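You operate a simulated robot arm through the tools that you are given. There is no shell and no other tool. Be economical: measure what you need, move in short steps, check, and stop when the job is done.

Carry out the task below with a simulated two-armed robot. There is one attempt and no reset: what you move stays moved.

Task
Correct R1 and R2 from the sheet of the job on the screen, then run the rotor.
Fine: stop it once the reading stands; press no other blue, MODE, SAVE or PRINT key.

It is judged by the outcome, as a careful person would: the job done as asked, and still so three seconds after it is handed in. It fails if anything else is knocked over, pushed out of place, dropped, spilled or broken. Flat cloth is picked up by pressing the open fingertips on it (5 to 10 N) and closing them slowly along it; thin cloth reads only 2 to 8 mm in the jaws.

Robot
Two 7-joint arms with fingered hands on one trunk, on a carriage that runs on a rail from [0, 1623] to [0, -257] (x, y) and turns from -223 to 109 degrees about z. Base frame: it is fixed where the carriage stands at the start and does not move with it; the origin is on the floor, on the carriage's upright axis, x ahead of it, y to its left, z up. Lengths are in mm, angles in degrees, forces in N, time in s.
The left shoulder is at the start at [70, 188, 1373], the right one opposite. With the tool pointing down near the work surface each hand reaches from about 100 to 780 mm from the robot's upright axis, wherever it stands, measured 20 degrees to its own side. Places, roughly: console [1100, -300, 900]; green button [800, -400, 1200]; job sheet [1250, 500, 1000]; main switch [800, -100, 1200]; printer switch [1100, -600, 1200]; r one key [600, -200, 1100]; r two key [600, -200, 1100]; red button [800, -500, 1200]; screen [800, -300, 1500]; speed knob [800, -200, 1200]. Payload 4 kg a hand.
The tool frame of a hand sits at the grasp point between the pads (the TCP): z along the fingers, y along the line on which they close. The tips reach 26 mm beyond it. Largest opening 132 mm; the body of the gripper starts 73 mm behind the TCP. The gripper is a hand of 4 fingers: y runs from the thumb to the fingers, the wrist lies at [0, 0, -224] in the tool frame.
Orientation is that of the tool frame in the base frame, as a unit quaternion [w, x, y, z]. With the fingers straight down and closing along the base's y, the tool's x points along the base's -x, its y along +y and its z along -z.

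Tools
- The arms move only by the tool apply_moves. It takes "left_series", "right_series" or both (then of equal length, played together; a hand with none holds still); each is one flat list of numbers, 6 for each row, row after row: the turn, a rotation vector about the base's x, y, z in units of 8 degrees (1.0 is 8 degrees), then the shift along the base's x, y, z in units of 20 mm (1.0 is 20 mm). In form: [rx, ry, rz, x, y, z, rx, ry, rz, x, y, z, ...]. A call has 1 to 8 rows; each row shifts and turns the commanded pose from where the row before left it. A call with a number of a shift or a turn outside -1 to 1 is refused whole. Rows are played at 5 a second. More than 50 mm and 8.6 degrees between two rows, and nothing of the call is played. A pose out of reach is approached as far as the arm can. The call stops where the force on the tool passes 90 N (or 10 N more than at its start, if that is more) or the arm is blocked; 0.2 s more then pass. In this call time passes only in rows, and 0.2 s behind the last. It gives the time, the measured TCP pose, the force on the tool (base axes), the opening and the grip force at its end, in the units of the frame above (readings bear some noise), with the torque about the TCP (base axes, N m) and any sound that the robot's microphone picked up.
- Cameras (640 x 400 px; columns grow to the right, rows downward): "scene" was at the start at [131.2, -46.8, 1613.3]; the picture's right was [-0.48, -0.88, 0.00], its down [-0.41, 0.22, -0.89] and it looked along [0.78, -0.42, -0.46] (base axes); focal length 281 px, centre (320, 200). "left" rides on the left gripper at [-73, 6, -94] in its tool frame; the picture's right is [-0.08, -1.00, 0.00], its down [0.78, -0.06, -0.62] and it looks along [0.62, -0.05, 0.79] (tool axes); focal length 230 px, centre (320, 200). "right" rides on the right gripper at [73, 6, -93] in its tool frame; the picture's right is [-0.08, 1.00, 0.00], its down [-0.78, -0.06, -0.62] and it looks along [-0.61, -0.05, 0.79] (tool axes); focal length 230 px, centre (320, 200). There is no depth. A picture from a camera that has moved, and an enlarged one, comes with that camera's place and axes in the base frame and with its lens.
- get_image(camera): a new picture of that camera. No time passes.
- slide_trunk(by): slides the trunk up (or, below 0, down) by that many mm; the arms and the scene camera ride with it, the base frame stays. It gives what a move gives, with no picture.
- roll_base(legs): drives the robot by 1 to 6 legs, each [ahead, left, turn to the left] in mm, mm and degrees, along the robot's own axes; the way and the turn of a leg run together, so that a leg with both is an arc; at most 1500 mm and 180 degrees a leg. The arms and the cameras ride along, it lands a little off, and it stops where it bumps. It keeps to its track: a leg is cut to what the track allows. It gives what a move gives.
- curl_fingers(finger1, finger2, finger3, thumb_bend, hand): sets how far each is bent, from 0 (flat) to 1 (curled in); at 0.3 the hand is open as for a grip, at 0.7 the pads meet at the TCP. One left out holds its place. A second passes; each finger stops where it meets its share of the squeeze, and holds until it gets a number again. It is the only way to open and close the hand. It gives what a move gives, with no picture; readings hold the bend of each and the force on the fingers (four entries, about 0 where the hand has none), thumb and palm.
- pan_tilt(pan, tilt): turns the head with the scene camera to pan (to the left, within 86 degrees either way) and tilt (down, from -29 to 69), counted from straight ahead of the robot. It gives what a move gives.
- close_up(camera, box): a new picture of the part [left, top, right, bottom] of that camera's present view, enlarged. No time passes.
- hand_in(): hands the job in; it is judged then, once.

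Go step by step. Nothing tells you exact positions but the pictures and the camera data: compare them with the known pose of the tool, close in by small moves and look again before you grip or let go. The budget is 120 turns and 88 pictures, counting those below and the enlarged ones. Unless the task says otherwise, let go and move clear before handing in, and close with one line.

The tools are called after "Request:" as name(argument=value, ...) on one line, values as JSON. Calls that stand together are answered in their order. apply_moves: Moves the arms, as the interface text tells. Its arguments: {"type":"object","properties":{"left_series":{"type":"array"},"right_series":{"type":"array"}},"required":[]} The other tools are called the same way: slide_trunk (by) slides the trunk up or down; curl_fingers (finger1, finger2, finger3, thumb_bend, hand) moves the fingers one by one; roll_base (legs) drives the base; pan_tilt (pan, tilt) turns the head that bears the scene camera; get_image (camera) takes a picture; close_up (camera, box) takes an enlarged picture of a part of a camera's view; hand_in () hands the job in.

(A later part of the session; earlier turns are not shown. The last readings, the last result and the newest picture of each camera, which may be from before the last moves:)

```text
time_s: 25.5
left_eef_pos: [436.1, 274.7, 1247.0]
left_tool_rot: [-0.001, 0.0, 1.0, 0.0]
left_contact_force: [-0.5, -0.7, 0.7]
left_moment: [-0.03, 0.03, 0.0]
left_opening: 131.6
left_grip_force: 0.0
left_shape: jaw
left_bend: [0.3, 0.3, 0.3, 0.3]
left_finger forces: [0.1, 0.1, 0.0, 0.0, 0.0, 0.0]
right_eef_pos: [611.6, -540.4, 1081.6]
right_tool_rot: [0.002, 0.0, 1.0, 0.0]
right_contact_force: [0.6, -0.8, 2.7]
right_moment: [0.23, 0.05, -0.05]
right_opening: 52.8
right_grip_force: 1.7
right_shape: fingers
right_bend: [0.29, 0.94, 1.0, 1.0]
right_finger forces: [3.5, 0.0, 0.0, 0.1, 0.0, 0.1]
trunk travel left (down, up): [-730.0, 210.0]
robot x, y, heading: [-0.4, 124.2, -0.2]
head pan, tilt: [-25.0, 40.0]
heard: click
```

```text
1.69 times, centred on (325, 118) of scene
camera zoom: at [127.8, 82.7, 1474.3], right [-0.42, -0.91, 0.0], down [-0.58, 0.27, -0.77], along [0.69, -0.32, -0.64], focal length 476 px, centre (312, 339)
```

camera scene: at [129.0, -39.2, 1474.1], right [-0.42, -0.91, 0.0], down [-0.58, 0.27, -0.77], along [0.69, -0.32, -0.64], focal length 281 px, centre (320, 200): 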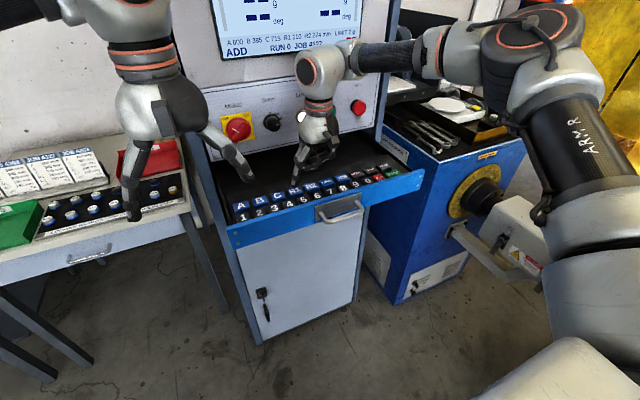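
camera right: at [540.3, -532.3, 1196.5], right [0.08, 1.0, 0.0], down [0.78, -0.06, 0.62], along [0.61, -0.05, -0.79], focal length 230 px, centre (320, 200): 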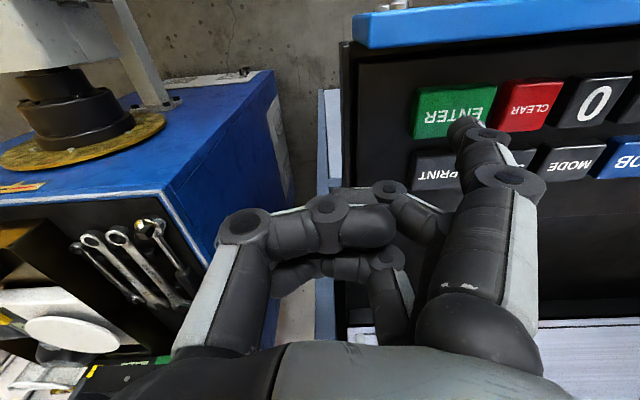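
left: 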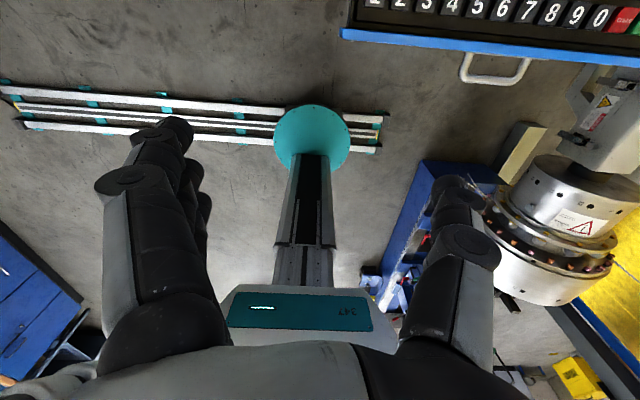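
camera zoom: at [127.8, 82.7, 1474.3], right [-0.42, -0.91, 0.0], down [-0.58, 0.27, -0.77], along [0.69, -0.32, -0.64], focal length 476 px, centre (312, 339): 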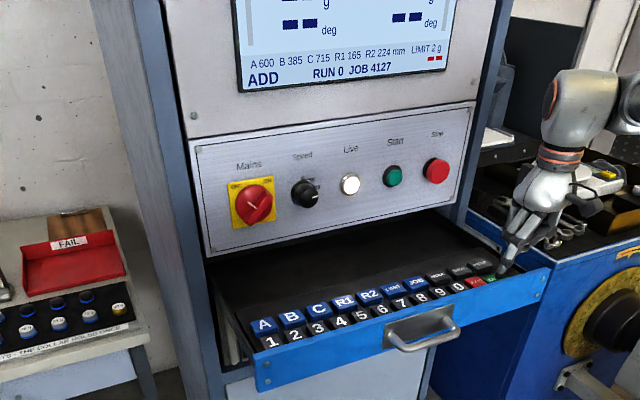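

R1 165 is stored. Now to R2: lift, then 219 mm left and 40 mm ahead.

Request:
apply_moves(right_series=[0, 0, 0, 0, 0, 1, 0, 0, 0, 0, 1, 0.1, 0, 0, 0, 0.2, 1, 0, 0, 0, 0, 0.2, 1, 0, 0, 0, 0, 0.2, 1, 0, 0, 0, 0, 0.2, 1, 0, 0, 0, 0, 0.2, 1, 0, 0, 0, 0, 0.2, 1, 0])

Request:
apply_moves(right_series=[0, 0, 0, 0.2, 1, 0, 0, 0, 0, 0.2, 1, 0, 0, 0, 0, 0.2, 1, 0, 0, 0, 0, 0.2, 0.95, 0])

Request:
get_image(camera="right")

```text
time_s: 27.3
left_eef_pos: [436.9, 274.7, 1248.6]
left_tool_rot: [0.0, 0.0, 1.0, 0.0]
left_contact_force: [0.9, -0.3, -0.1]
left_moment: [0.0, -0.03, 0.01]
left_opening: 131.9
left_grip_force: 0.0
left_shape: jaw
left_bend: [0.3, 0.3, 0.3, 0.3]
left_finger forces: [0.1, 0.0, 0.1, 0.0, 0.1, 0.0]
right_eef_pos: [637.5, -400.4, 1103.4]
right_tool_rot: [0.0, 0.001, 1.0, 0.0]
right_contact_force: [0.3, -0.3, 0.3]
right_moment: [0.02, 0.02, -0.01]
right_opening: 52.8
right_grip_force: 0.2
right_shape: fingers
right_bend: [0.3, 0.94, 1.0, 1.0]
right_finger forces: [0.0, 0.0, 0.0, 0.0, 0.0, 0.1]
trunk travel left (down, up): [-730.0, 210.0]
robot x, y, heading: [-0.3, 121.2, -0.2]
head pan, tilt: [-25.0, 40.0]
```

```text
time_s: 28.3
left_eef_pos: [435.4, 274.6, 1248.1]
left_tool_rot: [0.0, 0.0, 1.0, 0.0]
left_contact_force: [-0.1, -0.3, 0.6]
left_moment: [-0.01, -0.02, 0.0]
left_opening: 132.0
left_grip_force: 0.0
left_shape: jaw
left_bend: [0.3, 0.3, 0.3, 0.3]
left_finger forces: [0.1, 0.0, 0.1, 0.0, 0.0, 0.0]
right_eef_pos: [654.7, -322.1, 1103.5]
right_tool_rot: [0.0, 0.001, 1.0, 0.0]
right_contact_force: [-0.4, -0.2, 0.1]
right_moment: [0.02, -0.03, 0.0]
right_opening: 52.6
right_grip_force: 0.0
right_shape: fingers
right_bend: [0.3, 0.94, 1.0, 1.0]
right_finger forces: [0.1, 0.1, 0.1, 0.0, 0.0, 0.1]
trunk travel left (down, up): [-730.0, 210.0]
robot x, y, heading: [1.9, 122.1, -0.1]
head pan, tilt: [-25.0, 40.0]
```

```text
59 pictures are left
camera right: at [582.1, -316.3, 1195.5], right [0.08, 1.0, 0.0], down [0.78, -0.06, 0.62], along [0.61, -0.05, -0.79], focal length 230 px, centre (320, 200)
```

right: 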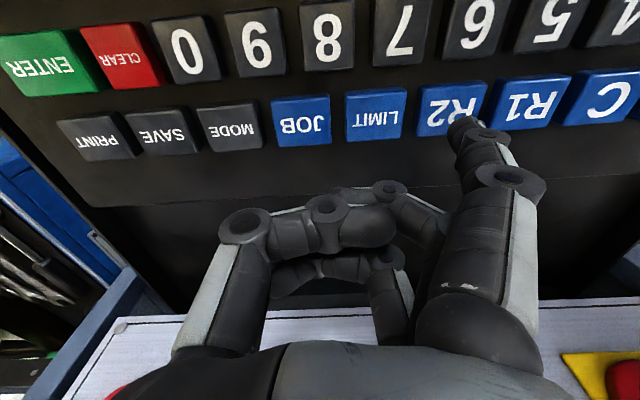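

Over R2. Press, lift, check.

Request:
apply_moves(right_series=[0, 0, 0, -0.12, -0.1, -0.5, 0, 0, 0, 0, 0, -0.3, 0, 0, 0, 0, 0, -0.17, 0, 0, 0, 0, 0, -0.15, 0, 0, 0, 0, 0, 1])

Request:
close_up(camera="scene", box=[230, 0, 420, 236])

```text
time_s: 29.5
left_eef_pos: [435.3, 275.9, 1248.6]
left_tool_rot: [0.001, 0.001, 1.0, 0.0]
left_contact_force: [-0.5, 0.5, -0.5]
left_moment: [0.0, -0.01, -0.04]
left_opening: 131.4
left_grip_force: 0.2
left_shape: jaw
left_bend: [0.3, 0.3, 0.3, 0.3]
left_finger forces: [0.1, 0.0, 0.0, 0.0, 0.0, 0.0]
right_eef_pos: [650.0, -324.5, 1100.1]
right_tool_rot: [0.0, 0.002, 1.0, 0.0]
right_contact_force: [-0.1, 0.1, -0.1]
right_moment: [0.02, 0.02, 0.02]
right_opening: 52.6
right_grip_force: 0.2
right_shape: fingers
right_bend: [0.3, 0.94, 1.0, 1.0]
right_finger forces: [0.0, 0.0, 0.0, 0.1, 0.0, 0.0]
trunk travel left (down, up): [-730.0, 210.0]
robot x, y, heading: [-0.8, 124.8, -0.3]
head pan, tilt: [-25.0, 40.0]
heard: click
```

```text
1.69 times, centred on (325, 118) of scene
camera zoom: at [127.4, 83.1, 1474.2], right [-0.42, -0.91, 0.0], down [-0.58, 0.27, -0.77], along [0.69, -0.33, -0.64], focal length 476 px, centre (312, 339)
```

zoom: 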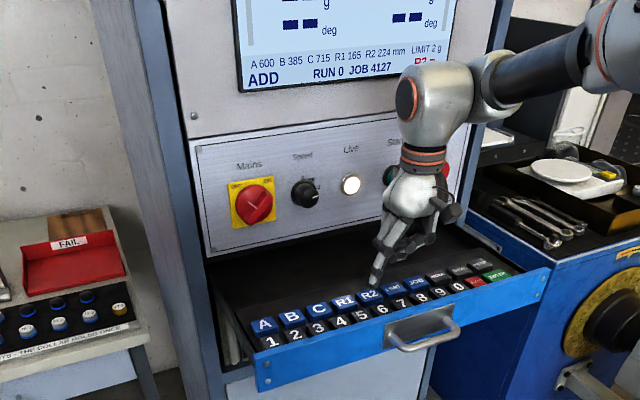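

R2 prompt is up. Next key 2.

Request:
apply_moves(right_series=[0, 0, 0, -0.24, 0.88, 0, 0, 0, 0, -0.24, 0.88, 0, 0, 0, 0, -0.24, 0.88, 0, 0, 0, 0, -0.24, 0.88, 0, 0, 0, 0, -0.24, 0.88, 0, 0, 0, 0, -0.24, 0.88, 0, 0, 0, 0, -0.24, 0.88, 0, 0, 0, 0, -0.24, 0.88, 0])

Request:
get_image(camera="right")

```text
time_s: 31.3
left_eef_pos: [436.0, 274.0, 1249.2]
left_tool_rot: [0.0, 0.001, 1.0, 0.0]
left_contact_force: [-0.1, -0.6, -0.1]
left_moment: [0.02, 0.0, -0.02]
left_opening: 131.9
left_grip_force: 0.1
left_shape: jaw
left_bend: [0.3, 0.3, 0.3, 0.3]
left_finger forces: [0.0, 0.1, 0.1, 0.0, 0.0, 0.0]
right_eef_pos: [612.5, -183.0, 1100.1]
right_tool_rot: [0.0, 0.001, 1.0, 0.0]
right_contact_force: [0.2, 0.2, 0.0]
right_moment: [0.02, 0.0, -0.03]
right_opening: 52.4
right_grip_force: 0.1
right_shape: fingers
right_bend: [0.3, 0.94, 1.0, 1.0]
right_finger forces: [0.0, 0.0, 0.1, 0.1, 0.0, 0.0]
trunk travel left (down, up): [-730.0, 210.0]
robot x, y, heading: [3.6, 126.4, -0.2]
head pan, tilt: [-25.0, 40.0]
```

```text
57 pictures are left
camera right: at [540.5, -177.3, 1192.9], right [0.08, 1.0, 0.0], down [0.78, -0.06, 0.62], along [0.61, -0.05, -0.79], focal length 230 px, centre (320, 200)
```

right: 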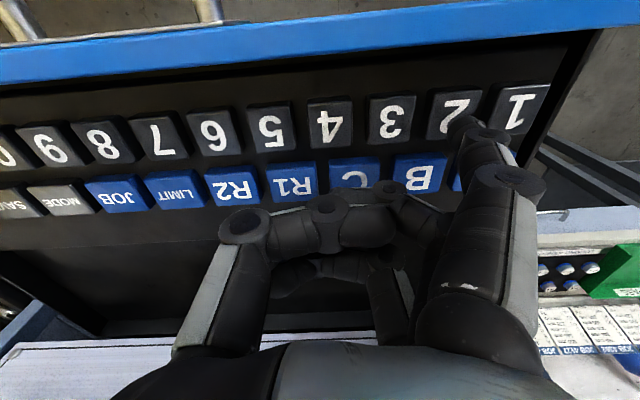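

Over key 2. Press and lift, then on to key 5 (105.6 mm right) hovering.

Request:
apply_moves(right_series=[0, 0, 0, 0, 0, -0.6, 0, 0, 0, 0, 0, -0.17, 0, 0, 0, 0, 0, -0.17, 0, 0, 0, 0, 0, 0.97])

Request:
close_up(camera="scene", box=[300, 0, 400, 62])

Request:
apply_moves(right_series=[0, 0, 0, 0, -0.88, 0, 0, 0, 0, 0, -0.88, 0, 0, 0, 0, 0, -0.88, 0, 0, 0, 0, 0, -0.88, 0, 0, 0, 0, 0, -0.88, 0, 0, 0, 0, 0, -0.88, 0])

Request:
get_image(camera="right")

```text
time_s: 32.3
left_eef_pos: [434.2, 275.1, 1247.3]
left_tool_rot: [0.0, 0.0, 1.0, 0.0]
left_contact_force: [-0.7, 0.0, -0.6]
left_moment: [-0.02, 0.0, 0.03]
left_opening: 131.5
left_grip_force: 0.0
left_shape: jaw
left_bend: [0.3, 0.3, 0.3, 0.3]
left_finger forces: [0.1, 0.0, 0.0, 0.0, 0.0, 0.0]
right_eef_pos: [612.8, -184.4, 1101.4]
right_tool_rot: [0.0, 0.0, 1.0, 0.0]
right_contact_force: [-1.1, -0.3, 0.4]
right_moment: [0.02, -0.02, -0.02]
right_opening: 52.6
right_grip_force: 0.1
right_shape: fingers
right_bend: [0.3, 0.94, 1.0, 1.0]
right_finger forces: [0.0, 0.1, 0.1, 0.1, 0.0, 0.1]
trunk travel left (down, up): [-730.0, 210.0]
robot x, y, heading: [-0.7, 125.4, -0.3]
head pan, tilt: [-25.0, 40.0]
heard: click
```

```text
6.40 times, centred on (350, 31) of scene
camera zoom: at [127.4, 83.0, 1474.2], right [-0.42, -0.91, 0.0], down [-0.58, 0.27, -0.77], along [0.69, -0.33, -0.64], focal length 1798 px, centre (128, 1282)
```

zoom: 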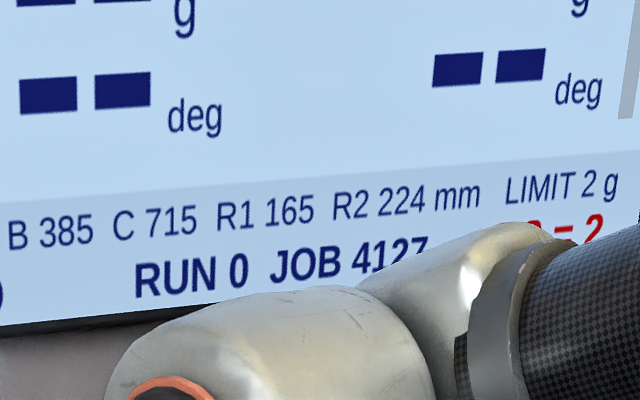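

```text
time_s: 33.7
left_eef_pos: [435.9, 273.3, 1249.5]
left_tool_rot: [-0.001, 0.0, 1.0, 0.0]
left_contact_force: [-0.4, 0.2, 0.1]
left_moment: [0.03, 0.0, 0.0]
left_opening: 131.8
left_grip_force: 0.0
left_shape: jaw
left_bend: [0.3, 0.3, 0.3, 0.3]
left_finger forces: [0.0, 0.0, 0.0, 0.1, 0.0, 0.0]
right_eef_pos: [611.0, -289.3, 1101.8]
right_tool_rot: [0.0, 0.001, 1.0, 0.0]
right_contact_force: [0.3, -0.1, 0.5]
right_moment: [-0.01, 0.0, 0.0]
right_opening: 52.6
right_grip_force: 0.0
right_shape: fingers
right_bend: [0.3, 0.94, 1.0, 1.0]
right_finger forces: [0.0, 0.0, 0.0, 0.0, 0.1, 0.0]
trunk travel left (down, up): [-730.0, 210.0]
robot x, y, heading: [-1.0, 123.9, -0.2]
head pan, tilt: [-25.0, 40.0]
```

```text
55 pictures are left
camera right: at [538.6, -284.4, 1195.0], right [0.08, 1.0, 0.0], down [0.78, -0.06, 0.62], along [0.61, -0.05, -0.79], focal length 230 px, centre (320, 200)
```

right: 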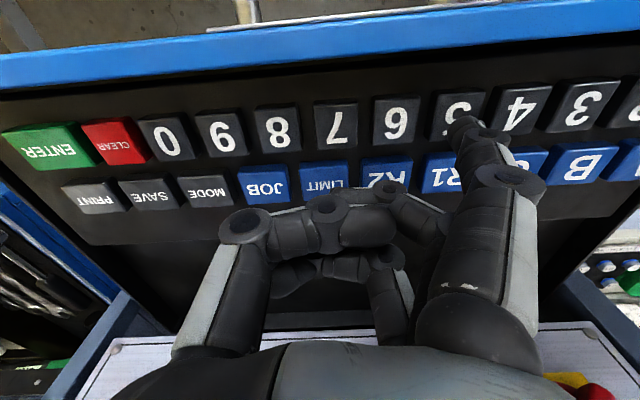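

"R2 = 2". Key 5 is under the finger: press, lift; then move to key 9 (141 mm right).

Request:
apply_moves(right_series=[0, 0, 0, 0, 0, -0.65, 0, 0, 0, 0, 0, -0.19, 0, 0, 0, 0, 0, -0.17, 0, 0, 0, 0, 0, 1])

Request:
close_up(camera="scene", box=[300, 0, 400, 62])

Request:
apply_moves(right_series=[0, 0, 0, 0, -0.88, 0, 0, 0, 0, 0, -0.88, 0, 0, 0, 0, 0, -0.88, 0, 0, 0, 0, 0, -0.88, 0, 0, 0, 0, 0, -0.88, 0, 0, 0, 0, 0, -0.88, 0, 0, 0, 0, 0, -0.88, 0, 0, 0, 0, 0, -0.88, 0])

Request:
get_image(camera="right")

```text
time_s: 34.7
left_eef_pos: [436.2, 275.5, 1248.1]
left_tool_rot: [0.0, 0.0, 1.0, -0.001]
left_contact_force: [-1.0, 0.2, 0.0]
left_moment: [0.01, 0.03, 0.04]
left_opening: 131.8
left_grip_force: 0.2
left_shape: jaw
left_bend: [0.3, 0.3, 0.3, 0.3]
left_finger forces: [0.1, 0.0, 0.0, 0.0, 0.0, 0.1]
right_eef_pos: [612.6, -287.3, 1102.8]
right_tool_rot: [0.0, 0.0, 1.0, 0.0]
right_contact_force: [0.0, 1.0, 0.4]
right_moment: [0.0, 0.0, -0.01]
right_opening: 52.7
right_grip_force: 0.1
right_shape: fingers
right_bend: [0.3, 0.94, 1.0, 1.0]
right_finger forces: [0.1, 0.0, 0.0, 0.0, 0.0, 0.0]
trunk travel left (down, up): [-730.0, 210.0]
robot x, y, heading: [-0.6, 118.9, -0.2]
head pan, tilt: [-25.0, 40.0]
heard: click
```

```text
6.40 times, centred on (350, 31) of scene
camera zoom: at [127.4, 83.1, 1474.2], right [-0.42, -0.91, 0.0], down [-0.58, 0.27, -0.77], along [0.69, -0.33, -0.64], focal length 1798 px, centre (128, 1282)
```

zoom: 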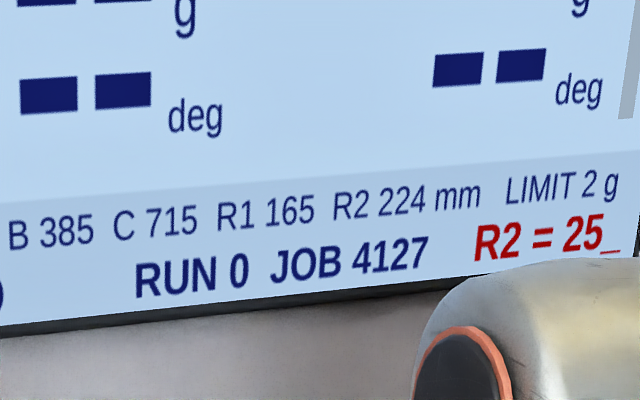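

```text
time_s: 36.5
left_eef_pos: [436.0, 275.0, 1247.7]
left_tool_rot: [0.0, 0.0, 1.0, 0.0]
left_contact_force: [1.0, 0.2, -0.1]
left_moment: [0.01, 0.02, 0.0]
left_opening: 131.8
left_grip_force: 0.1
left_shape: jaw
left_bend: [0.3, 0.3, 0.3, 0.3]
left_finger forces: [0.1, 0.1, 0.0, 0.0, 0.0, 0.0]
right_eef_pos: [611.5, -429.9, 1100.2]
right_tool_rot: [0.0, 0.001, 1.0, 0.001]
right_contact_force: [-0.1, 0.3, 0.2]
right_moment: [0.02, 0.05, 0.0]
right_opening: 52.7
right_grip_force: 0.0
right_shape: fingers
right_bend: [0.3, 0.94, 1.0, 1.0]
right_finger forces: [0.0, 0.1, 0.0, 0.0, 0.1, 0.1]
trunk travel left (down, up): [-730.0, 210.0]
robot x, y, heading: [-0.5, 119.3, -0.1]
head pan, tilt: [-25.0, 40.0]
```

```text
53 pictures are left
camera right: at [539.5, -424.1, 1193.3], right [0.08, 1.0, 0.0], down [0.78, -0.06, 0.62], along [0.62, -0.05, -0.79], focal length 230 px, centre (320, 200)
```

right: 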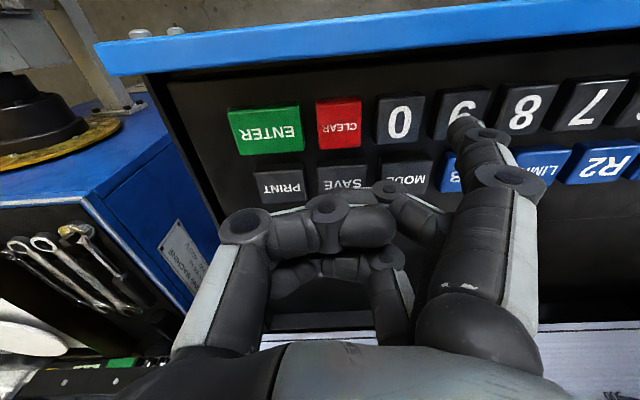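

"R2 = 25". Press 9, check, and move on over ENTER.

Request:
apply_moves(right_series=[0, 0, 0, 0, 0, -0.65, 0, 0, 0, 0, 0, -0.19, 0, 0, 0, 0, 0, -0.17, 0, 0, 0, 0, 0, 1])

Request:
close_up(camera="scene", box=[300, 0, 400, 62])

Request:
apply_moves(right_series=[0, 0, 0, 0, -0.92, 0, 0, 0, 0, 0, -0.92, 0, 0, 0, 0, 0, -0.92, 0, 0, 0, 0, 0, -0.92, 0, 0, 0, 0, 0, -0.92, 0, 0, 0, 0, 0, -0.92, 0])

Request:
get_image(camera="right")

```text
time_s: 37.5
left_eef_pos: [435.4, 273.9, 1248.2]
left_tool_rot: [0.0, 0.0, 1.0, 0.0]
left_contact_force: [-0.1, -0.2, -0.2]
left_moment: [-0.03, -0.01, 0.0]
left_opening: 131.8
left_grip_force: 0.0
left_shape: jaw
left_bend: [0.3, 0.3, 0.3, 0.3]
left_finger forces: [0.1, 0.0, 0.0, 0.0, 0.0, 0.0]
right_eef_pos: [613.4, -428.0, 1100.7]
right_tool_rot: [0.0, 0.001, 1.0, 0.0]
right_contact_force: [-0.7, 0.1, 0.3]
right_moment: [0.02, 0.02, -0.03]
right_opening: 52.4
right_grip_force: 0.1
right_shape: fingers
right_bend: [0.3, 0.94, 1.0, 1.0]
right_finger forces: [0.1, 0.0, 0.0, 0.1, 0.2, 0.0]
trunk travel left (down, up): [-730.0, 210.0]
robot x, y, heading: [-1.3, 119.8, -0.2]
head pan, tilt: [-25.0, 40.0]
heard: click
```

```text
6.40 times, centred on (350, 31) of scene
camera zoom: at [127.6, 83.3, 1474.2], right [-0.42, -0.91, 0.0], down [-0.58, 0.27, -0.77], along [0.69, -0.33, -0.64], focal length 1798 px, centre (128, 1282)
```

zoom: 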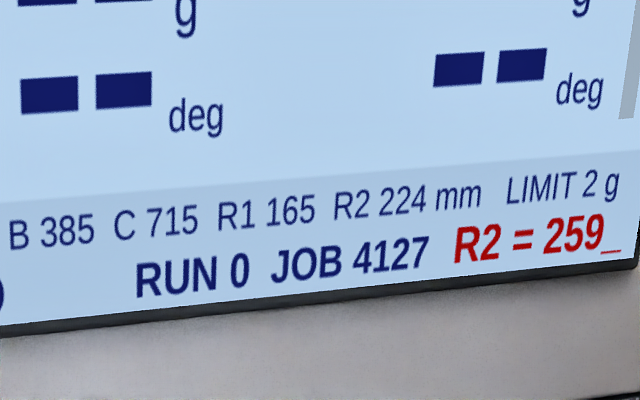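

```text
time_s: 38.9
left_eef_pos: [435.9, 273.8, 1246.0]
left_tool_rot: [0.0, 0.0, 1.0, 0.001]
left_contact_force: [1.1, 0.9, 0.3]
left_moment: [-0.03, 0.03, 0.01]
left_opening: 132.2
left_grip_force: 0.0
left_shape: jaw
left_bend: [0.3, 0.3, 0.3, 0.3]
left_finger forces: [0.1, 0.1, 0.1, 0.0, 0.1, 0.0]
right_eef_pos: [612.3, -541.1, 1101.6]
right_tool_rot: [0.0, 0.001, 1.0, 0.0]
right_contact_force: [0.5, -0.9, 0.9]
right_moment: [-0.01, 0.0, -0.01]
right_opening: 52.6
right_grip_force: 0.0
right_shape: fingers
right_bend: [0.3, 0.94, 1.0, 1.0]
right_finger forces: [0.1, 0.0, 0.0, 0.0, 0.0, 0.0]
trunk travel left (down, up): [-730.0, 210.0]
robot x, y, heading: [-2.9, 124.0, 0.0]
head pan, tilt: [-25.0, 40.0]
```

```text
51 pictures are left
camera right: at [539.5, -536.5, 1194.1], right [0.08, 1.0, 0.0], down [0.79, -0.06, 0.62], along [0.61, -0.05, -0.79], focal length 230 px, centre (320, 200)
```

right: 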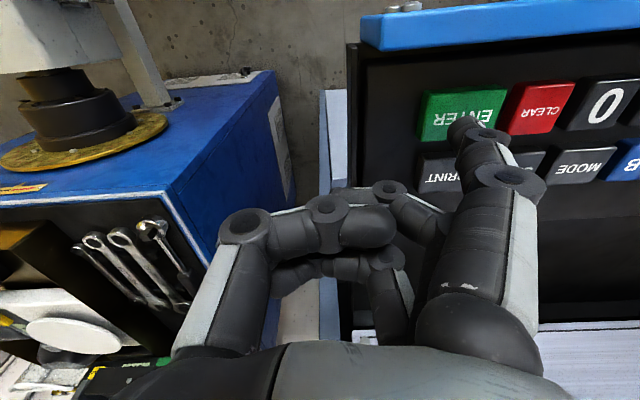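

"R2 = 259". Press ENTER, lift and check.

Request:
apply_moves(right_series=[0, 0, 0, 0, 0, -0.65, 0, 0, 0, 0, 0, -0.19, 0, 0, 0, 0, 0, -0.17, 0, 0, 0, 0, 0, 1, 0, 0, 0, 0, 0, 1, 0, 0, 0, 0, 0, 1])

Request:
pan_tilt(pan=-32, tilt=20)

Request:
get_image(camera="scene")

```text
time_s: 40.3
left_eef_pos: [435.0, 275.0, 1248.4]
left_tool_rot: [0.0, 0.0, 1.0, 0.0]
left_contact_force: [0.0, 0.2, -0.6]
left_moment: [0.0, 0.0, -0.01]
left_opening: 132.1
left_grip_force: 0.0
left_shape: jaw
left_bend: [0.3, 0.3, 0.3, 0.3]
left_finger forces: [0.0, 0.0, 0.1, 0.1, 0.1, 0.0]
right_eef_pos: [612.8, -541.6, 1141.9]
right_tool_rot: [0.0, 0.002, 1.0, 0.0]
right_contact_force: [0.1, 1.2, -0.2]
right_moment: [0.01, 0.04, -0.01]
right_opening: 52.5
right_grip_force: 0.1
right_shape: fingers
right_bend: [0.3, 0.94, 1.0, 1.0]
right_finger forces: [0.1, 0.0, 0.0, 0.1, 0.1, 0.0]
trunk travel left (down, up): [-730.0, 210.0]
robot x, y, heading: [2.6, 120.3, -0.1]
head pan, tilt: [-25.0, 40.0]
heard: click
```

```text
time_s: 41.2
left_eef_pos: [435.8, 274.7, 1248.6]
left_tool_rot: [0.0, 0.0, 1.0, 0.001]
left_contact_force: [-0.4, 0.1, 0.5]
left_moment: [-0.01, -0.03, 0.02]
left_opening: 131.6
left_grip_force: 0.1
left_shape: jaw
left_bend: [0.3, 0.3, 0.3, 0.3]
left_finger forces: [0.0, 0.0, 0.0, 0.1, 0.1, 0.0]
right_eef_pos: [611.7, -541.3, 1141.9]
right_tool_rot: [0.0, 0.0, 1.0, 0.001]
right_contact_force: [0.6, -0.4, 0.3]
right_moment: [0.03, -0.03, -0.03]
right_opening: 52.7
right_grip_force: 0.0
right_shape: fingers
right_bend: [0.3, 0.94, 1.0, 1.0]
right_finger forces: [0.0, 0.0, 0.1, 0.0, 0.0, 0.1]
trunk travel left (down, up): [-730.0, 210.0]
robot x, y, heading: [0.9, 123.7, -0.3]
head pan, tilt: [-32.0, 20.0]
```

```text
50 pictures are left
camera scene: at [129.9, 69.2, 1505.5], right [-0.53, -0.85, 0.0], down [-0.29, 0.18, -0.94], along [0.8, -0.5, -0.34], focal length 281 px, centre (320, 200)
```

scene: 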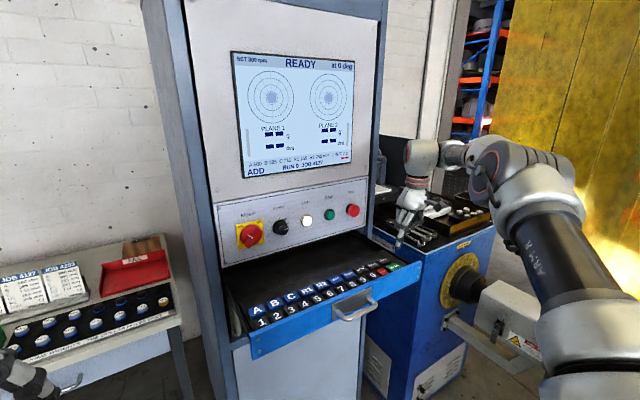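

Verify screen and the panel's buttons in zoom.

Request:
close_up(camera="scene", box=[230, 48, 362, 184])

Request:
close_up(camera="scene", box=[215, 170, 385, 276])

Request:
pan_tilt(pan=-80, tilt=30)

Request:
get_image(camera="scene")

```text
2.94 times, centred on (296, 116) of scene
camera zoom: at [129.9, 69.2, 1505.5], right [-0.53, -0.85, 0.0], down [-0.29, 0.18, -0.94], along [0.8, -0.5, -0.34], focal length 826 px, centre (391, 447)
```

zoom: 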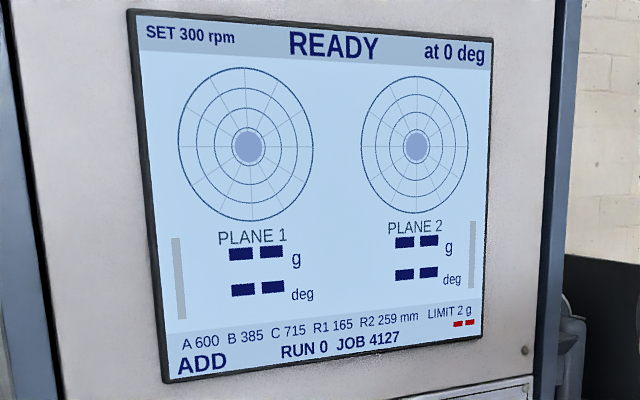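

```text
3.76 times, centred on (300, 223) of scene
camera zoom: at [129.9, 69.2, 1505.5], right [-0.53, -0.85, 0.0], down [-0.29, 0.18, -0.94], along [0.8, -0.5, -0.34], focal length 1058 px, centre (395, 113)
```

zoom: 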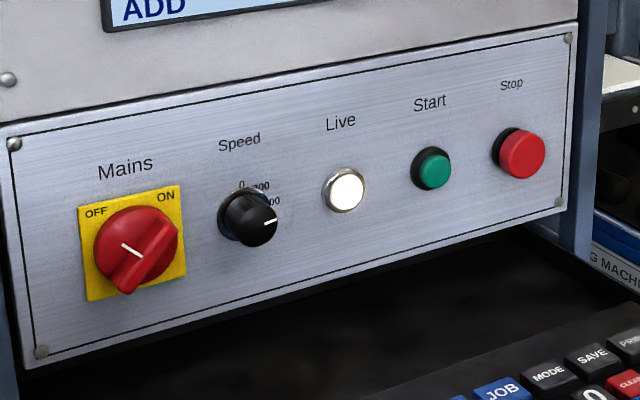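

```text
time_s: 42.3
left_eef_pos: [434.8, 274.3, 1248.5]
left_tool_rot: [0.0, 0.0, 1.0, 0.0]
left_contact_force: [0.4, -1.1, -0.3]
left_moment: [0.03, 0.0, 0.01]
left_opening: 131.6
left_grip_force: 0.1
left_shape: jaw
left_bend: [0.3, 0.3, 0.3, 0.3]
left_finger forces: [0.0, 0.0, 0.1, 0.0, 0.1, 0.1]
right_eef_pos: [612.1, -542.5, 1141.9]
right_tool_rot: [0.001, 0.001, 1.0, 0.0]
right_contact_force: [0.0, 0.5, 0.2]
right_moment: [-0.01, -0.01, -0.05]
right_opening: 52.9
right_grip_force: 0.0
right_shape: fingers
right_bend: [0.3, 0.94, 1.0, 1.0]
right_finger forces: [0.1, 0.2, 0.0, 0.0, 0.0, 0.1]
trunk travel left (down, up): [-730.0, 210.0]
robot x, y, heading: [0.8, 118.1, -0.1]
head pan, tilt: [-80.0, 30.0]
```

```text
47 pictures are left
camera scene: at [66.7, 29.6, 1489.6], right [-0.98, -0.17, 0.0], down [-0.09, 0.49, -0.87], along [0.15, -0.85, -0.5], focal length 281 px, centre (320, 200)
```

scene: 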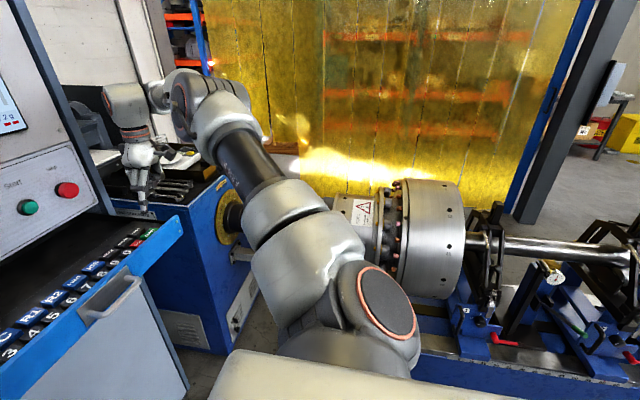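

R1 165 and R2 259 are both stored. Before starting I look at the rotor for anything loose.

Request:
close_up(camera="scene", box=[320, 160, 640, 360])

```text
2.00 times, centred on (480, 260) of scene
camera zoom: at [66.7, 29.6, 1489.6], right [-0.98, -0.17, 0.0], down [-0.09, 0.49, -0.87], along [0.15, -0.85, -0.5], focal length 562 px, centre (0, 80)
```

zoom: 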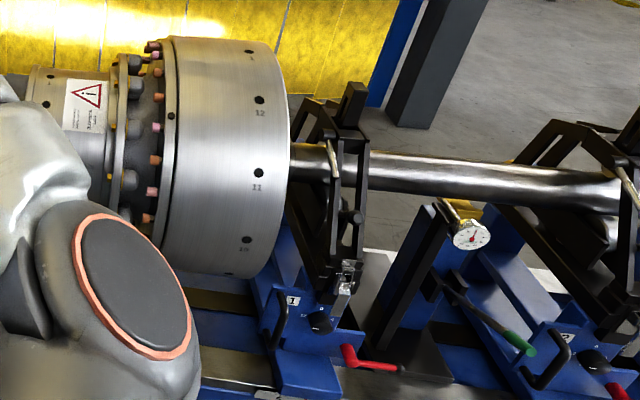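

All looks closed and clear. Start is at about (780,-371,1174), Stop at about (775,-457,1170). I turn the right hand to point forward, away from the keys.

Request:
apply_moves(right_series=[0, -1, 0, -0.2, 0.2, 0.7, 0, -1, 0, -0.2, 0.2, 0.7, 0, -1, 0, -0.2, 0.2, 0.7, 0, -1, 0, -0.2, 0.2, 0.7, 0, -1, 0, -0.2, 0.2, 0.5, 0, -1, 0, -0.2, 0.2, 0, 0, -1, 0, -0.2, 0.2, 0, 0, -1, 0, 0, 0.2, 0])

Request:
pan_tilt(pan=-32, tilt=24)

Request:
get_image(camera="scene")

```text
time_s: 44.1
left_eef_pos: [436.3, 273.1, 1248.4]
left_tool_rot: [-0.001, 0.0, 1.0, 0.0]
left_contact_force: [0.7, -0.5, 0.0]
left_moment: [-0.01, -0.02, 0.04]
left_opening: 132.0
left_grip_force: 0.2
left_shape: jaw
left_bend: [0.3, 0.3, 0.3, 0.3]
left_finger forces: [0.0, 0.0, 0.1, 0.1, 0.1, 0.0]
right_eef_pos: [583.8, -509.3, 1207.5]
right_tool_rot: [0.53, 0.001, 0.848, 0.002]
right_contact_force: [-0.7, 0.2, -0.3]
right_moment: [0.01, -0.04, -0.02]
right_opening: 52.7
right_grip_force: 0.0
right_shape: fingers
right_bend: [0.3, 0.94, 1.0, 1.0]
right_finger forces: [0.1, 0.1, 0.1, 0.0, 0.0, 0.0]
trunk travel left (down, up): [-730.0, 210.0]
robot x, y, heading: [1.4, 123.2, -0.2]
head pan, tilt: [-80.0, 30.0]
```

```text
time_s: 45.3
left_eef_pos: [435.1, 274.8, 1248.5]
left_tool_rot: [0.0, 0.0, 1.0, -0.001]
left_contact_force: [-0.8, 0.9, 0.0]
left_moment: [0.01, 0.0, -0.02]
left_opening: 131.7
left_grip_force: 0.1
left_shape: jaw
left_bend: [0.3, 0.3, 0.3, 0.3]
left_finger forces: [0.0, 0.1, 0.1, 0.0, 0.1, 0.0]
right_eef_pos: [584.1, -508.4, 1207.7]
right_tool_rot: [0.53, 0.001, 0.848, 0.001]
right_contact_force: [0.2, 0.1, 0.2]
right_moment: [-0.02, 0.02, -0.05]
right_opening: 52.6
right_grip_force: 0.1
right_shape: fingers
right_bend: [0.3, 0.94, 1.0, 1.0]
right_finger forces: [0.0, 0.0, 0.1, 0.0, 0.0, 0.0]
trunk travel left (down, up): [-730.0, 210.0]
robot x, y, heading: [3.1, 119.9, -0.1]
head pan, tilt: [-32.0, 24.0]
```

```text
45 pictures are left
camera scene: at [129.3, 69.3, 1499.1], right [-0.53, -0.85, 0.0], down [-0.34, 0.22, -0.91], along [0.77, -0.49, -0.41], focal length 281 px, centre (320, 200)
```

scene: 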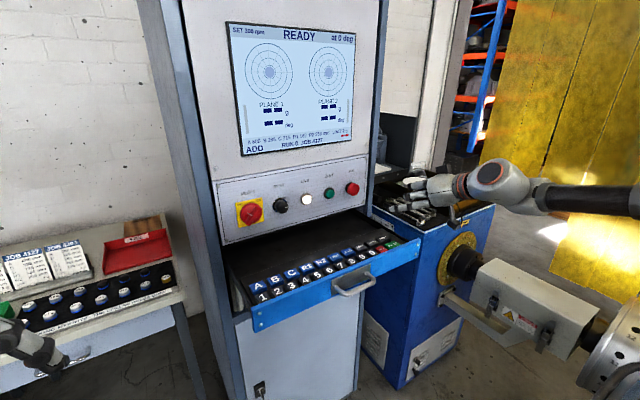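

The hand points forward and low. I finish the turn and approach to about 60 mm in front of Start.

Request:
apply_moves(right_series=[0, -1, 0, 0.6, 0.5, 0, 0, -1, 0, 0.7, 0.5, 0, 0, 0, 0, 0.9, 0.5, 0, 0, 0, 0, 0.9, 0.5, 0, 0, 0, 0, 0.9, 0.5, 0, 0, 0, 0, 0.9, 0.5, 0, 0, 0, 0, 0.9, 0, 0])

Request:
close_up(camera="scene", box=[265, 160, 425, 260])

Request:
get_image(camera="right")

```text
time_s: 46.9
left_eef_pos: [436.6, 274.1, 1247.4]
left_tool_rot: [-0.002, 0.0, 1.0, 0.0]
left_contact_force: [-0.2, 0.3, 1.0]
left_moment: [0.0, 0.01, -0.02]
left_opening: 132.0
left_grip_force: 0.0
left_shape: jaw
left_bend: [0.3, 0.3, 0.3, 0.3]
left_finger forces: [0.0, 0.0, 0.0, 0.1, 0.0, 0.1]
right_eef_pos: [699.9, -448.0, 1205.4]
right_tool_rot: [0.642, 0.002, 0.767, 0.001]
right_contact_force: [-0.5, -0.6, 0.8]
right_moment: [-0.02, -0.01, -0.01]
right_opening: 52.7
right_grip_force: 0.1
right_shape: fingers
right_bend: [0.3, 0.94, 1.0, 1.0]
right_finger forces: [0.0, 0.1, 0.0, 0.1, 0.0, 0.0]
trunk travel left (down, up): [-730.0, 210.0]
robot x, y, heading: [0.9, 122.5, -0.1]
head pan, tilt: [-32.0, 24.0]
```

```text
4.00 times, centred on (345, 210) of scene
camera zoom: at [130.3, 69.4, 1499.0], right [-0.53, -0.85, 0.0], down [-0.35, 0.22, -0.91], along [0.77, -0.49, -0.41], focal length 1124 px, centre (220, 160)
```

zoom: 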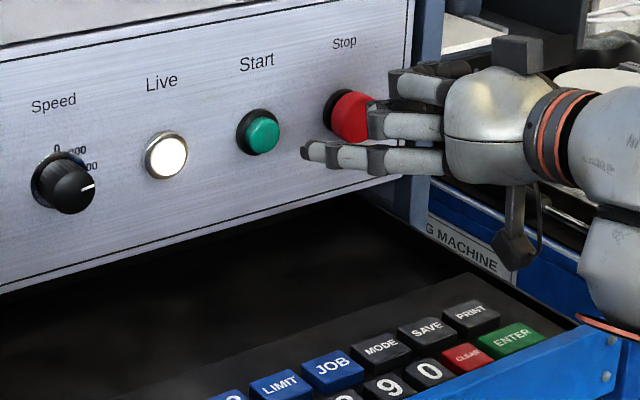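

```text
43 pictures are left
camera right: at [596.0, -441.3, 1149.3], right [0.01, 1.0, 0.08], down [-0.47, -0.06, 0.88], along [0.88, -0.05, 0.47], focal length 230 px, centre (320, 200)
```

right: 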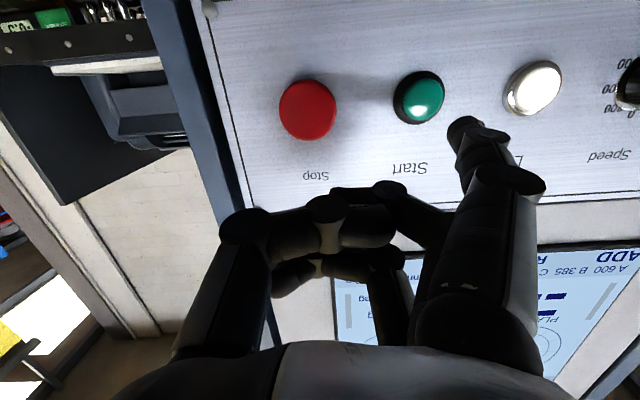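

The tip is 50 mm in front of Start, but the curled knuckles would come close to Stop. I yaw the hand 16° to the right and pitch 8° up so that the finger leads clearly.

Request:
apply_moves(right_series=[0, 0, -1, -0.4, 0.1, -0.2, 0, 0, -1, -0.3, 0.1, -0.2, 0, -1, 0, 0, 0, -0.25])

Request:
close_up(camera="scene", box=[265, 160, 425, 260])

Request:
get_image(camera="right")

```text
time_s: 47.7
left_eef_pos: [435.2, 272.5, 1247.2]
left_tool_rot: [0.0, -0.001, 1.0, 0.0]
left_contact_force: [0.1, 0.2, -0.3]
left_moment: [-0.01, 0.0, 0.02]
left_opening: 132.0
left_grip_force: 0.0
left_shape: jaw
left_bend: [0.3, 0.3, 0.3, 0.3]
left_finger forces: [0.1, 0.1, 0.0, 0.0, 0.0, 0.1]
right_eef_pos: [685.6, -445.8, 1192.8]
right_tool_rot: [0.688, 0.115, 0.712, -0.081]
right_contact_force: [0.8, -0.3, -0.4]
right_moment: [-0.01, -0.02, 0.01]
right_opening: 52.6
right_grip_force: 0.1
right_shape: fingers
right_bend: [0.3, 0.94, 1.0, 1.0]
right_finger forces: [0.0, 0.0, 0.0, 0.0, 0.0, 0.0]
trunk travel left (down, up): [-730.0, 210.0]
robot x, y, heading: [-2.8, 119.8, -0.1]
head pan, tilt: [-32.0, 24.0]
```

```text
4.00 times, centred on (345, 210) of scene
camera zoom: at [129.1, 68.1, 1499.2], right [-0.53, -0.85, 0.0], down [-0.34, 0.22, -0.91], along [0.77, -0.48, -0.41], focal length 1124 px, centre (220, 160)
```

zoom: 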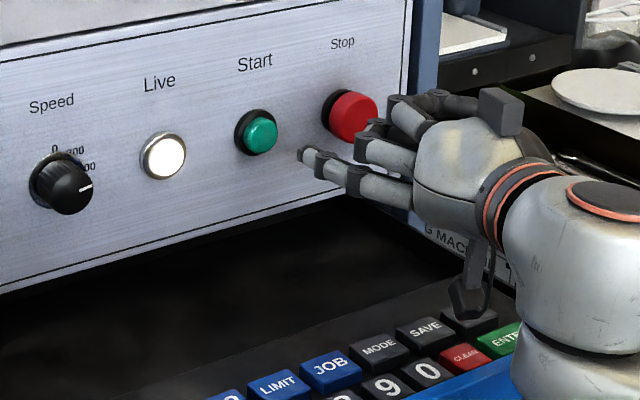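

```text
41 pictures are left
camera right: at [595.2, -410.4, 1123.5], right [0.28, 0.95, 0.12], down [-0.59, 0.07, 0.81], along [0.76, -0.29, 0.58], focal length 230 px, centre (320, 200)
```

right: 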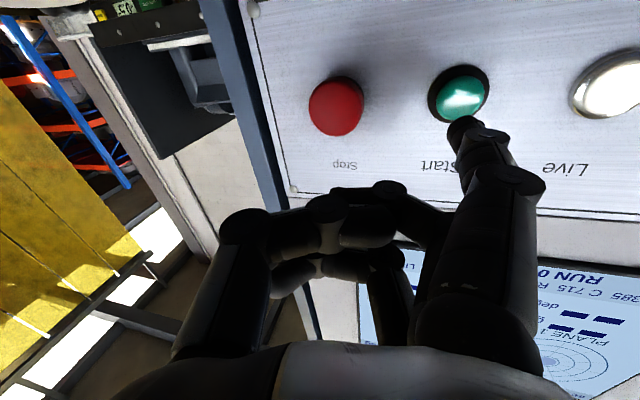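

Knuckles are now well behind. I advance on Start in small rows.

Request:
apply_moves(right_series=[0, 0, 0, 1, 0.2, -0.1, 0, 0, 0, 0.5, 0, 0, 0, 0, 0, 0.2, 0, 0])

Request:
close_up(camera="scene", box=[265, 160, 425, 260])

Request:
get_image(camera="right")

```text
time_s: 48.5
left_eef_pos: [436.1, 274.5, 1247.1]
left_tool_rot: [0.001, -0.001, 1.0, 0.001]
left_contact_force: [0.3, -0.1, 0.4]
left_moment: [0.01, 0.01, 0.0]
left_opening: 131.6
left_grip_force: 0.0
left_shape: jaw
left_bend: [0.3, 0.3, 0.3, 0.3]
left_finger forces: [0.1, 0.0, 0.0, 0.1, 0.0, 0.1]
right_eef_pos: [719.8, -440.2, 1193.4]
right_tool_rot: [0.689, 0.112, 0.712, -0.081]
right_contact_force: [-0.6, 0.4, 0.0]
right_moment: [0.0, 0.01, -0.01]
right_opening: 52.8
right_grip_force: 0.1
right_shape: fingers
right_bend: [0.3, 0.94, 1.0, 1.0]
right_finger forces: [0.1, 0.0, 0.1, 0.1, 0.0, 0.1]
trunk travel left (down, up): [-730.0, 210.0]
robot x, y, heading: [2.7, 119.7, 0.0]
head pan, tilt: [-32.0, 24.0]
```

```text
4.00 times, centred on (345, 210) of scene
camera zoom: at [129.1, 69.8, 1499.2], right [-0.53, -0.85, 0.0], down [-0.34, 0.22, -0.91], along [0.77, -0.49, -0.41], focal length 1124 px, centre (220, 160)
```

zoom: 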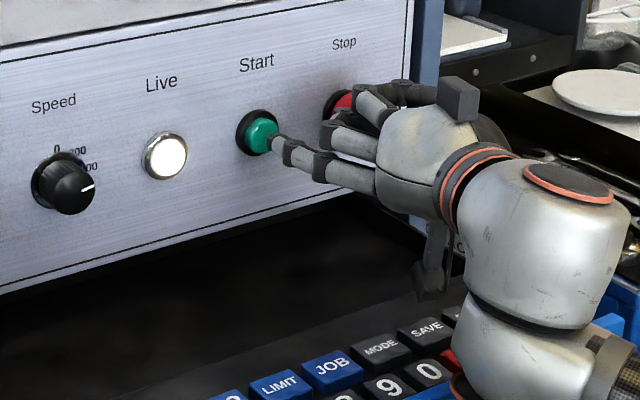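

```text
39 pictures are left
camera right: at [629.5, -406.1, 1121.8], right [0.27, 0.95, 0.12], down [-0.59, 0.07, 0.81], along [0.76, -0.29, 0.58], focal length 230 px, centre (320, 200)
```

right: 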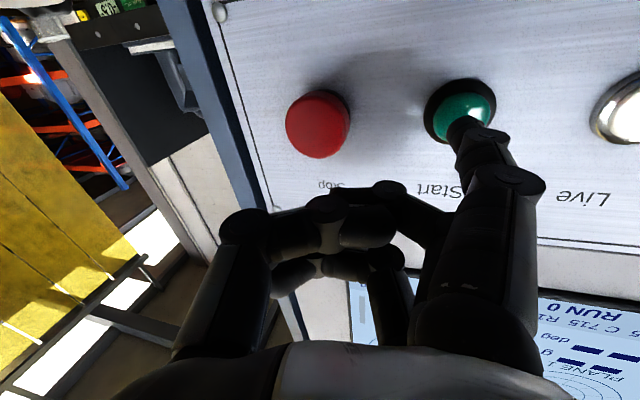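

The tip is a few mm from the green button. I press on gently.

Request:
apply_moves(right_series=[0, 0, 0, 0.2, 0, -0.15, 0, 0, 0, 0.15, 0, 0, 0, 0, 0, 0.15, 0, 0])

Request:
get_image(camera="scene")

```text
time_s: 49.3
left_eef_pos: [435.1, 275.8, 1248.1]
left_tool_rot: [0.0, 0.0, 1.0, 0.0]
left_contact_force: [0.6, -0.2, 0.2]
left_moment: [0.01, 0.0, 0.02]
left_opening: 131.8
left_grip_force: 0.1
left_shape: jaw
left_bend: [0.3, 0.3, 0.3, 0.3]
left_finger forces: [0.0, 0.0, 0.0, 0.1, 0.0, 0.0]
right_eef_pos: [729.9, -441.2, 1190.6]
right_tool_rot: [0.688, 0.113, 0.712, -0.082]
right_contact_force: [-1.6, -0.7, -0.6]
right_moment: [-0.01, 0.06, 0.11]
right_opening: 52.6
right_grip_force: 0.2
right_shape: fingers
right_bend: [0.3, 0.94, 1.0, 1.0]
right_finger forces: [1.3, 0.1, 0.1, 0.0, 0.1, 0.0]
trunk travel left (down, up): [-730.0, 210.0]
robot x, y, heading: [1.7, 125.3, 0.1]
head pan, tilt: [-32.0, 24.0]
```

```text
38 pictures are left
camera scene: at [129.0, 69.5, 1499.2], right [-0.53, -0.85, 0.0], down [-0.34, 0.22, -0.91], along [0.77, -0.49, -0.41], focal length 281 px, centre (320, 200)
```

scene: 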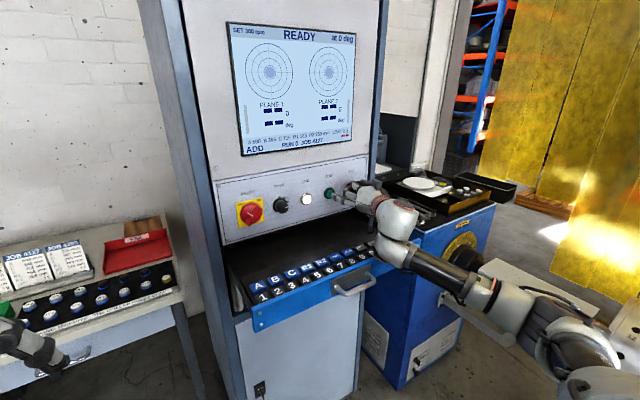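

Contact just made (1.6 N). A few mm more, then back off.

Request:
apply_moves(right_series=[0, 0, 0, 0.12, 0, 0, 0, 0, 0, 0.12, 0, 0])

Request:
close_up(camera="scene", box=[220, 16, 420, 220])

```text
time_s: 49.9
left_eef_pos: [435.3, 273.1, 1248.6]
left_tool_rot: [0.001, 0.001, 1.0, 0.0]
left_contact_force: [-0.6, 1.3, -0.2]
left_moment: [0.02, 0.01, -0.02]
left_opening: 131.6
left_grip_force: 0.1
left_shape: jaw
left_bend: [0.3, 0.3, 0.3, 0.3]
left_finger forces: [0.1, 0.1, 0.0, 0.0, 0.0, 0.1]
right_eef_pos: [733.2, -440.8, 1190.9]
right_tool_rot: [0.688, 0.114, 0.712, -0.081]
right_contact_force: [-6.5, -0.3, -2.0]
right_moment: [-0.11, 0.16, 0.43]
right_opening: 52.8
right_grip_force: 3.4
right_shape: fingers
right_bend: [0.3, 0.94, 1.0, 1.0]
right_finger forces: [6.0, 0.1, 0.1, 0.0, 0.1, 0.0]
trunk travel left (down, up): [-730.0, 210.0]
robot x, y, heading: [2.0, 121.8, -0.1]
head pan, tilt: [-32.0, 24.0]
heard: click
```

```text
1.96 times, centred on (320, 118) of scene
camera zoom: at [127.6, 69.2, 1499.3], right [-0.53, -0.85, 0.0], down [-0.34, 0.22, -0.91], along [0.77, -0.49, -0.41], focal length 551 px, centre (320, 361)
```

zoom: 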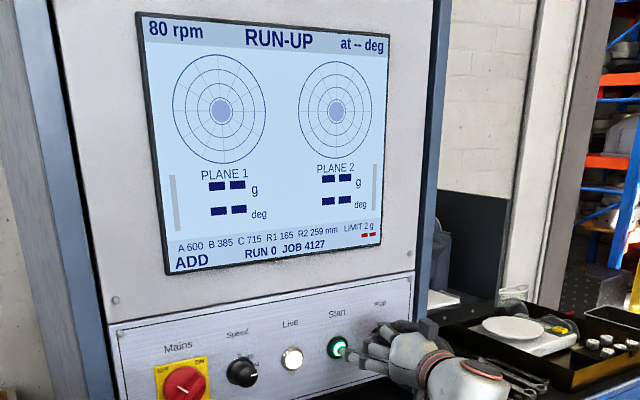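

The machine is running up. I back off 40 mm and move over in front of Stop.

Request:
apply_moves(right_series=[0, 0, 0, -1, 0, 0, 0, 0, 0, -1, 0, 0, 0, 0, 0, -0.2, -0.83, 0, 0, 0, 0, 0, -0.83, 0, 0, 0, 0, 0, -0.83, 0, 0, 0, 0, 0, -0.83, 0, 0, 0, 0, 0, -0.83, 0])

Request:
close_up(camera="scene", box=[220, 16, 420, 220])

Request:
get_image(camera="right")

```text
time_s: 51.5
left_eef_pos: [436.0, 274.3, 1246.9]
left_tool_rot: [0.0, 0.0, 1.0, -0.001]
left_contact_force: [0.7, -0.6, 0.6]
left_moment: [0.04, 0.01, -0.04]
left_opening: 131.6
left_grip_force: 0.1
left_shape: jaw
left_bend: [0.3, 0.3, 0.3, 0.3]
left_finger forces: [0.0, 0.0, 0.1, 0.1, 0.0, 0.0]
right_eef_pos: [690.9, -524.0, 1189.8]
right_tool_rot: [0.689, 0.112, 0.712, -0.081]
right_contact_force: [0.9, 0.9, -0.1]
right_moment: [-0.01, 0.02, -0.01]
right_opening: 52.6
right_grip_force: 0.0
right_shape: fingers
right_bend: [0.3, 0.94, 1.0, 1.0]
right_finger forces: [0.1, 0.0, 0.1, 0.0, 0.1, 0.1]
trunk travel left (down, up): [-730.0, 210.0]
robot x, y, heading: [0.0, 121.1, -0.2]
head pan, tilt: [-32.0, 24.0]
```

```text
1.96 times, centred on (320, 118) of scene
camera zoom: at [128.9, 69.2, 1499.2], right [-0.53, -0.85, 0.0], down [-0.34, 0.22, -0.91], along [0.77, -0.49, -0.41], focal length 551 px, centre (320, 361)
```

zoom: 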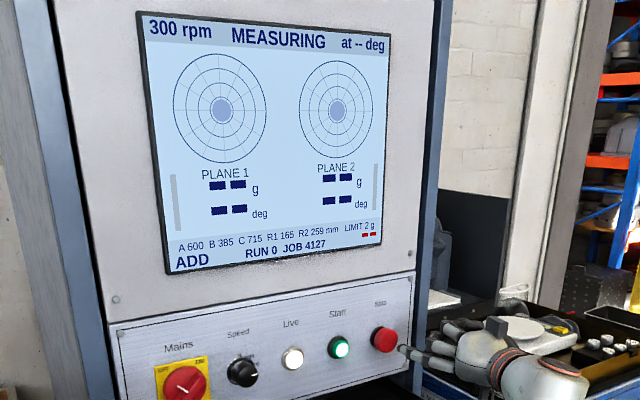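

```text
35 pictures are left
camera right: at [601.0, -488.8, 1119.9], right [0.27, 0.95, 0.12], down [-0.59, 0.07, 0.81], along [0.76, -0.29, 0.58], focal length 230 px, centre (320, 200)
```

right: 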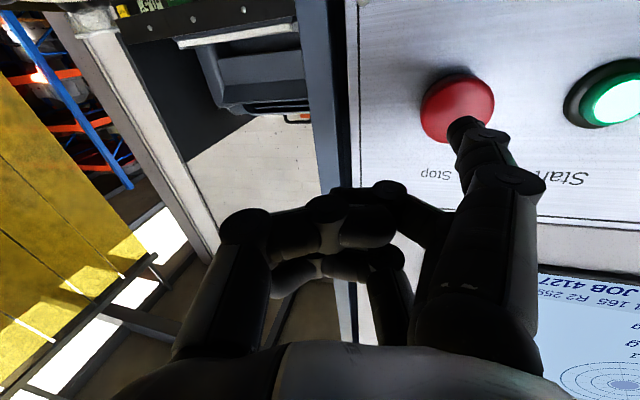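

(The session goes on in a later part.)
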